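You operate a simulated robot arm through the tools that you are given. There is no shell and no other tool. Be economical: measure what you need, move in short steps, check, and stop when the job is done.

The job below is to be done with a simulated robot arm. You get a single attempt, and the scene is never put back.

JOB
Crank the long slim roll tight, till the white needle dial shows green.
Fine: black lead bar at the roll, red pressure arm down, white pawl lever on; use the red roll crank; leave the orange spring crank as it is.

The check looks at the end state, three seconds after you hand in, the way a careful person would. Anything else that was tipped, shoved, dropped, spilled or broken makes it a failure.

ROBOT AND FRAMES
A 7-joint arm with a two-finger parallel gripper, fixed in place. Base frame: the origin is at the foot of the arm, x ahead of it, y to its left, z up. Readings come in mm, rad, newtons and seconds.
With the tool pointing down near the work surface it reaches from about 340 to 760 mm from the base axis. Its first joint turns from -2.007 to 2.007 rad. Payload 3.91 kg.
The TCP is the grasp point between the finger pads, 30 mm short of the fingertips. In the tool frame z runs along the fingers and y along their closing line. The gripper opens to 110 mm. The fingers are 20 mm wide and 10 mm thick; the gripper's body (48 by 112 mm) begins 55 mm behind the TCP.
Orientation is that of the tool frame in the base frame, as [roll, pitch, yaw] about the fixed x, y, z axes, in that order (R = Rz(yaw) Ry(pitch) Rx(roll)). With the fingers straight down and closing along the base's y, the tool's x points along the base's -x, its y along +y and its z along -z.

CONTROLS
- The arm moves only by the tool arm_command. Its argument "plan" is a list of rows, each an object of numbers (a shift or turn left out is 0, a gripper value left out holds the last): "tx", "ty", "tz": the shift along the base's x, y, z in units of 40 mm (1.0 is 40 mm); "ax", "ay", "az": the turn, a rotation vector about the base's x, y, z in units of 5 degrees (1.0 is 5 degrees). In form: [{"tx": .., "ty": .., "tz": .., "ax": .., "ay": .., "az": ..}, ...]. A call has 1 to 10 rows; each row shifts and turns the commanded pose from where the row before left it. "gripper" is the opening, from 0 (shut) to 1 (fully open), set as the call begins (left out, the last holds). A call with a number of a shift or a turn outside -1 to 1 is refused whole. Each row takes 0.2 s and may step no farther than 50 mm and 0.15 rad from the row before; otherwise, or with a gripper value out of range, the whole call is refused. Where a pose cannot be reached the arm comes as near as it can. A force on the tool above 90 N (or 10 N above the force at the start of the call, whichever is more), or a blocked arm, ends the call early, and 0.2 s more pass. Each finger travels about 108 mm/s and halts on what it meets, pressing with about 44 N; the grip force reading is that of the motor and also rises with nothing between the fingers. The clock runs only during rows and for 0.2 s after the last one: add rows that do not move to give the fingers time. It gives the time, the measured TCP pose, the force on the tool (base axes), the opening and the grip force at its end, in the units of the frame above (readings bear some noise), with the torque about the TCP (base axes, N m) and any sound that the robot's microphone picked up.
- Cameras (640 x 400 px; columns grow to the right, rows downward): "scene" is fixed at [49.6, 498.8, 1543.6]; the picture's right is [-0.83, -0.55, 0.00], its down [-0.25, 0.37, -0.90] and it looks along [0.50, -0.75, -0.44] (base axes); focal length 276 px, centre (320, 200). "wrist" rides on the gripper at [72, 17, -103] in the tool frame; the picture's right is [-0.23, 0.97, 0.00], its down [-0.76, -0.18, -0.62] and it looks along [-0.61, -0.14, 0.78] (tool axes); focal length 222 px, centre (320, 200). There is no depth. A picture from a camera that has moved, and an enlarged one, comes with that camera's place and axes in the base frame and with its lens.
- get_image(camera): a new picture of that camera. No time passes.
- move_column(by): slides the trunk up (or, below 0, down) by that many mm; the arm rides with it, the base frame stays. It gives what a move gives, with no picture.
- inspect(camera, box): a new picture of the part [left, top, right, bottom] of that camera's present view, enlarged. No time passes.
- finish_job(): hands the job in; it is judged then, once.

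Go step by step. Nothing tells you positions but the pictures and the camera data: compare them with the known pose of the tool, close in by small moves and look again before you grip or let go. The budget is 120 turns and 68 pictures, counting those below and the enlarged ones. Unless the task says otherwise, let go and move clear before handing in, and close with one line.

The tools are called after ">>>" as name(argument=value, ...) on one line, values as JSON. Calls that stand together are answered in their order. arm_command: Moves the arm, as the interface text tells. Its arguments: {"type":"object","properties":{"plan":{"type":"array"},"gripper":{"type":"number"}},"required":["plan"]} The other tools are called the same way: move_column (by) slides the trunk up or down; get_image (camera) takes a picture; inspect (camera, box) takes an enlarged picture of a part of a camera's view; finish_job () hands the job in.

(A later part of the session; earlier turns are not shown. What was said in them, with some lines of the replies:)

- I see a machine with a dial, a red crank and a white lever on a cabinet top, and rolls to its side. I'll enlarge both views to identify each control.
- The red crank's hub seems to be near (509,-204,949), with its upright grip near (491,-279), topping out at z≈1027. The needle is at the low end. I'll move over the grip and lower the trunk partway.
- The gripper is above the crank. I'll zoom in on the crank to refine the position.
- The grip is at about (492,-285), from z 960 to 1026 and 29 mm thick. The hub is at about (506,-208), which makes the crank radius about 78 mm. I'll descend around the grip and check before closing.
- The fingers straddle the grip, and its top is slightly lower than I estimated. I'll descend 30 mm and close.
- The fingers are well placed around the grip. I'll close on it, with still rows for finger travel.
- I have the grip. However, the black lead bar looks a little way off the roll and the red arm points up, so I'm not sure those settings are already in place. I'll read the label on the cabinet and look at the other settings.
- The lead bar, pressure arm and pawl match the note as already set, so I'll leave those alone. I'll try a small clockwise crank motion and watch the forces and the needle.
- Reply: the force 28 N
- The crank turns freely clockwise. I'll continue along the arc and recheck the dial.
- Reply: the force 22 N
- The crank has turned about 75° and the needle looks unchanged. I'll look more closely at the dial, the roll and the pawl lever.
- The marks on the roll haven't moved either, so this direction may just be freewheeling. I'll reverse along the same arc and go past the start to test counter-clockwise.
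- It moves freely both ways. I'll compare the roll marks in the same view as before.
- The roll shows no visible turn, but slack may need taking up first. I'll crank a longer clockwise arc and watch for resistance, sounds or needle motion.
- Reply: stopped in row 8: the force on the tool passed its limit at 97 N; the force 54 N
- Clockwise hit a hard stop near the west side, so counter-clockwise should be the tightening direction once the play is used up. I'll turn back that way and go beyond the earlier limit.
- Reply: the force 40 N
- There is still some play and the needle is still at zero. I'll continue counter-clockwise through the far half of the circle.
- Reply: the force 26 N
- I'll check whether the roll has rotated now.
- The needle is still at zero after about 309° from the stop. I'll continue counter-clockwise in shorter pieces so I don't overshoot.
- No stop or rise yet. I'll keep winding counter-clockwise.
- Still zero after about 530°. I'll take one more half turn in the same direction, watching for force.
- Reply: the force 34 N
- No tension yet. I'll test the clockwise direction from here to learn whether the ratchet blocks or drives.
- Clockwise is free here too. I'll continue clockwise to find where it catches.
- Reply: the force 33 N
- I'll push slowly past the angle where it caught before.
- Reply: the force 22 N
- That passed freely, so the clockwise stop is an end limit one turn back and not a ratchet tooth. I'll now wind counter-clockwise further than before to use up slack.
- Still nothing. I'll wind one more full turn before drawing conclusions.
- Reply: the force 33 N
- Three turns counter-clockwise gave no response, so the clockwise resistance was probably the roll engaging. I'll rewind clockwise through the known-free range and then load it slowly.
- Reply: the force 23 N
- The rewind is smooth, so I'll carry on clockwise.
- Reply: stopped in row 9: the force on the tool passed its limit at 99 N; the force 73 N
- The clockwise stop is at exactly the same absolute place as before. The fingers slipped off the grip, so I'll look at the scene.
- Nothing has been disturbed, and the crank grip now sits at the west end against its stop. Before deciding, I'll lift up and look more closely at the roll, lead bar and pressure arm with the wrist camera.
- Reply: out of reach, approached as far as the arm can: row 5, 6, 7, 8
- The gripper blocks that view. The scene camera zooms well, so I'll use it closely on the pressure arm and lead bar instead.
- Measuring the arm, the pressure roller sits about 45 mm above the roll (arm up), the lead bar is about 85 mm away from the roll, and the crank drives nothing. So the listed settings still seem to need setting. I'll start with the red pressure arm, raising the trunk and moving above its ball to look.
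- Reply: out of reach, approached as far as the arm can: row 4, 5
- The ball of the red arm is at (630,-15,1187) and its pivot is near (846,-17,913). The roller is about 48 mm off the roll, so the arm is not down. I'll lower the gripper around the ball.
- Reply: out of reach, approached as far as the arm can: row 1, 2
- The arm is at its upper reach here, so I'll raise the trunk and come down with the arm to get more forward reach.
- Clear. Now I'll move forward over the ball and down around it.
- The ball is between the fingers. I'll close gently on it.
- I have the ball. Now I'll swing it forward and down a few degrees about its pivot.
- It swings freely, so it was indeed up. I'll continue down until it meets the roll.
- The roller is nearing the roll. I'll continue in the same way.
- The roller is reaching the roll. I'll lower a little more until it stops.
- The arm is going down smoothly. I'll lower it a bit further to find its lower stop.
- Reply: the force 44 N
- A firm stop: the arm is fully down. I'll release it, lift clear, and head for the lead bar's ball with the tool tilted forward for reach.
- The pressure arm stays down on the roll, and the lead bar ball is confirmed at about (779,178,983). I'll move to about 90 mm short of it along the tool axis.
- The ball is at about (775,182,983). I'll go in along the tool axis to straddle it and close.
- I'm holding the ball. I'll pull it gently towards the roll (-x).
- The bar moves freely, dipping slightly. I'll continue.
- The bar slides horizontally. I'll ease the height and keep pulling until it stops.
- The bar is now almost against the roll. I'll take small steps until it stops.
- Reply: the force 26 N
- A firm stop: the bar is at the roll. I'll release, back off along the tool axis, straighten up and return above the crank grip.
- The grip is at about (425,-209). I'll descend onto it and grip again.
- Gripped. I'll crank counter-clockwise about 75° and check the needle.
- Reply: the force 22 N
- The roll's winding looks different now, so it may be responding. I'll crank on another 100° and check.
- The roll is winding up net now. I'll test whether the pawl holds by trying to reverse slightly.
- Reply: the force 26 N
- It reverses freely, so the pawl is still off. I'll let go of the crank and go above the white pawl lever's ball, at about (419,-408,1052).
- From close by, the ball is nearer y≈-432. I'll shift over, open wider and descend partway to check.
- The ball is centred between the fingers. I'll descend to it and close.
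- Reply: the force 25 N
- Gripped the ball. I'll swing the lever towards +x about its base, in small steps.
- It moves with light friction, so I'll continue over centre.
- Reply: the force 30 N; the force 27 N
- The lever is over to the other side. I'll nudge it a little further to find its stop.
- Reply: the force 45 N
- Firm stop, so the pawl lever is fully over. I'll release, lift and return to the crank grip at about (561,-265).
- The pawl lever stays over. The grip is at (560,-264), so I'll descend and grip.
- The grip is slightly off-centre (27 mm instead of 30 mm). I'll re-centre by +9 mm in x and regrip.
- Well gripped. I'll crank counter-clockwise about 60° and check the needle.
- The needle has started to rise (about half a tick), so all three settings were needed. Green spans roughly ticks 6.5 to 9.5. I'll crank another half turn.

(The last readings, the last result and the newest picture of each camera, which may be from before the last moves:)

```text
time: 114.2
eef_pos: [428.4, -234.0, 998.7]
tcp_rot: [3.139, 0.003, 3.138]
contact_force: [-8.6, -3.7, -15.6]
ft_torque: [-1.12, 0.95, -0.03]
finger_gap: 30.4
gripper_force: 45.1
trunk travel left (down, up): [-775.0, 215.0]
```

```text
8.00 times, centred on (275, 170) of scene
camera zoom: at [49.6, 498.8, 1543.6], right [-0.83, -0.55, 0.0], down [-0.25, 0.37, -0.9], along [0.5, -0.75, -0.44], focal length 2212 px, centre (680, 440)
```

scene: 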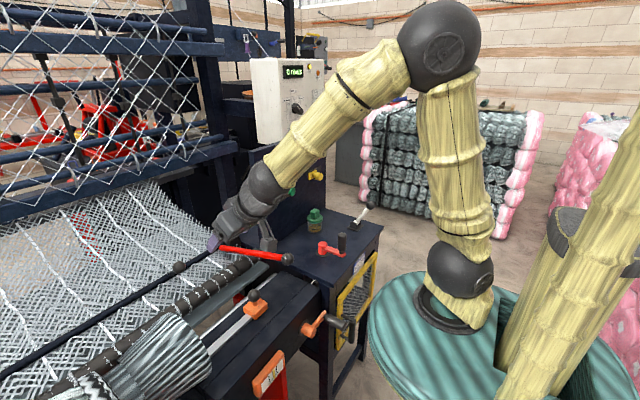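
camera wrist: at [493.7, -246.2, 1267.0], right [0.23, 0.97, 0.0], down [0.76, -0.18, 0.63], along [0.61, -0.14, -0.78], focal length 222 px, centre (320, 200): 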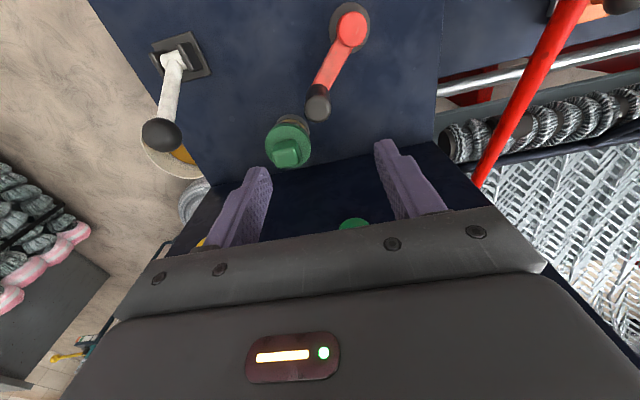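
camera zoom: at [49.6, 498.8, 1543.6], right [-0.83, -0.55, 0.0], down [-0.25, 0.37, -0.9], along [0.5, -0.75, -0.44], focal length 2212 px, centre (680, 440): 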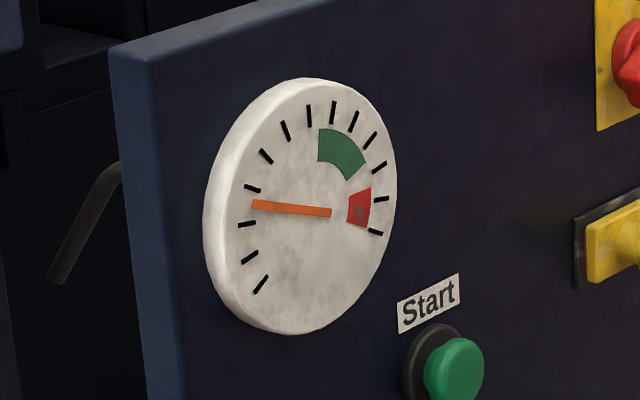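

The needle is at about 2.5 ticks, roughly 2 ticks per half turn. One more full turn should bring it near or just into green, so I'll do that in two halves.

>>> arm_command(plan=[{"tx": 0.295, "ty": -0.63}, {"tx": 0.49, "ty": -0.49}, {"tx": 0.63, "ty": -0.295}, {"tx": 0.6925, "ty": -0.06}, {"tx": 0.67, "ty": 0.18}, {"tx": 0.57, "ty": 0.3975}, {"tx": 0.3975, "ty": 0.57}, {"tx": 0.18, "ty": 0.67}, {"tx": -0.06, "ty": 0.6925}, {}])

```text
time: 116.4
eef_pos: [583.3, -194.6, 998.0]
tcp_rot: [3.141, 0.002, 3.14]
contact_force: [-16.3, -3.6, -18.3]
ft_torque: [-0.97, 0.61, -0.03]
finger_gap: 30.4
gripper_force: 44.7
trunk travel left (down, up): [-775.0, 215.0]
```

>>> arm_command(plan=[{"tx": -0.295, "ty": 0.63}, {"tx": -0.49, "ty": 0.49}, {"tx": -0.63, "ty": 0.295}, {"tx": -0.6925, "ty": 0.06}, {"tx": -0.67, "ty": -0.18}, {"tx": -0.57, "ty": -0.3975}, {"tx": -0.3975, "ty": -0.57}, {"tx": -0.18, "ty": -0.67}, {}])

>>> inspect(camera="scene", box=[250, 145, 300, 195])

```text
time: 118.4
eef_pos: [425.8, -206.6, 999.0]
tcp_rot: [3.142, 0.007, 3.14]
contact_force: [-0.4, -1.1, 0.4]
ft_torque: [0.69, 0.43, -0.02]
finger_gap: 30.2
gripper_force: 44.8
trunk travel left (down, up): [-775.0, 215.0]
```

```text
8.00 times, centred on (275, 170) of scene
camera zoom: at [49.6, 498.8, 1543.6], right [-0.83, -0.55, 0.0], down [-0.25, 0.37, -0.9], along [0.5, -0.75, -0.44], focal length 2212 px, centre (680, 440)
```

zoom: 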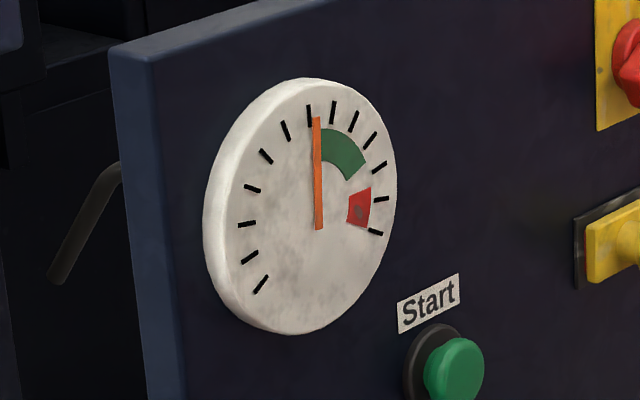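

The needle is at the lower edge of green, at about 89° per tick. Another 140° should centre it.

>>> arm_command(plan=[{"tx": 0.06, "ty": -0.6925}, {"tx": 0.295, "ty": -0.63}, {"tx": 0.49, "ty": -0.49}, {"tx": 0.63, "ty": -0.295}, {"tx": 0.6925, "ty": -0.06}, {"tx": 0.67, "ty": 0.18}, {"tx": 0.57, "ty": 0.3975}, {}])

>>> arm_command(plan=[{}, {}, {"tz": 0.6}, {"tz": 1}, {"tz": 1}, {"tz": 1}, {"tz": 1}, {}], gripper=0.65)

>>> get_image(camera="scene")

```text
time: 120.2
eef_pos: [562.5, -265.5, 998.7]
tcp_rot: [3.138, 0.002, -3.142]
contact_force: [-12.9, 13.0, -1.2]
ft_torque: [-0.65, 0.44, 0.07]
finger_gap: 30.5
gripper_force: 45.2
trunk travel left (down, up): [-775.0, 215.0]
```

```text
time: 122.0
eef_pos: [565.2, -269.3, 1187.1]
tcp_rot: [3.14, 0.004, 3.139]
contact_force: [0.0, -0.5, -0.5]
ft_torque: [0.03, -0.03, -0.02]
finger_gap: 71.5
gripper_force: 0.0
trunk travel left (down, up): [-775.0, 215.0]
```

```text
1 pictures are left
```

scene: 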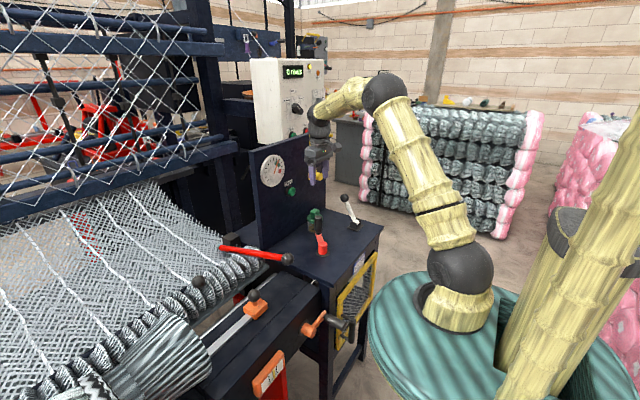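

The crank is released and the arm is clear. I'll use the last picture to confirm the needle after letting a couple of seconds pass.

>>> arm_command(plan=[{"tx": -0.5}, {"tx": -0.5}, {}, {}, {}, {}, {}, {}, {}, {}])

>>> inspect(camera="scene", box=[250, 145, 300, 195])

```text
time: 124.2
eef_pos: [524.3, -268.2, 1186.8]
tcp_rot: [3.139, 0.007, 3.141]
contact_force: [0.0, -0.6, 0.2]
ft_torque: [0.03, 0.0, 0.01]
finger_gap: 71.6
gripper_force: 0.0
trunk travel left (down, up): [-775.0, 215.0]
```

```text
8.00 times, centred on (275, 170) of scene
camera zoom: at [49.6, 498.8, 1543.6], right [-0.83, -0.55, 0.0], down [-0.25, 0.37, -0.9], along [0.5, -0.75, -0.44], focal length 2212 px, centre (680, 440)
```

zoom: 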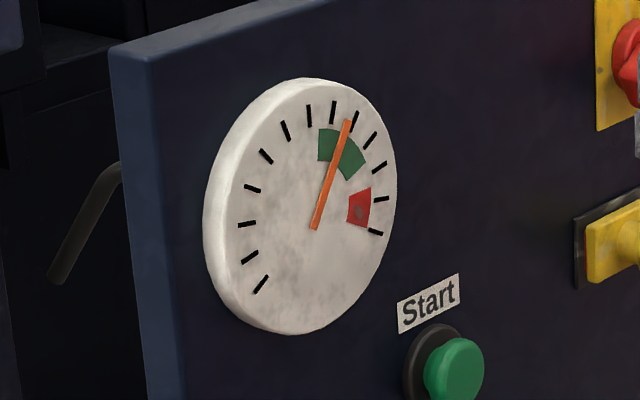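

The needle is holding steady mid-green with the crank released and the arm clear, so I'm handing in.

>>> finish_job()

```text
The job is handed in.
```

The roll is cranked tight and the needle holds in mid-green with the crank released; to get there I also had to move the lead bar to the roll, the pressure arm down and the pawl lever over, and I left the orange spring crank alone.
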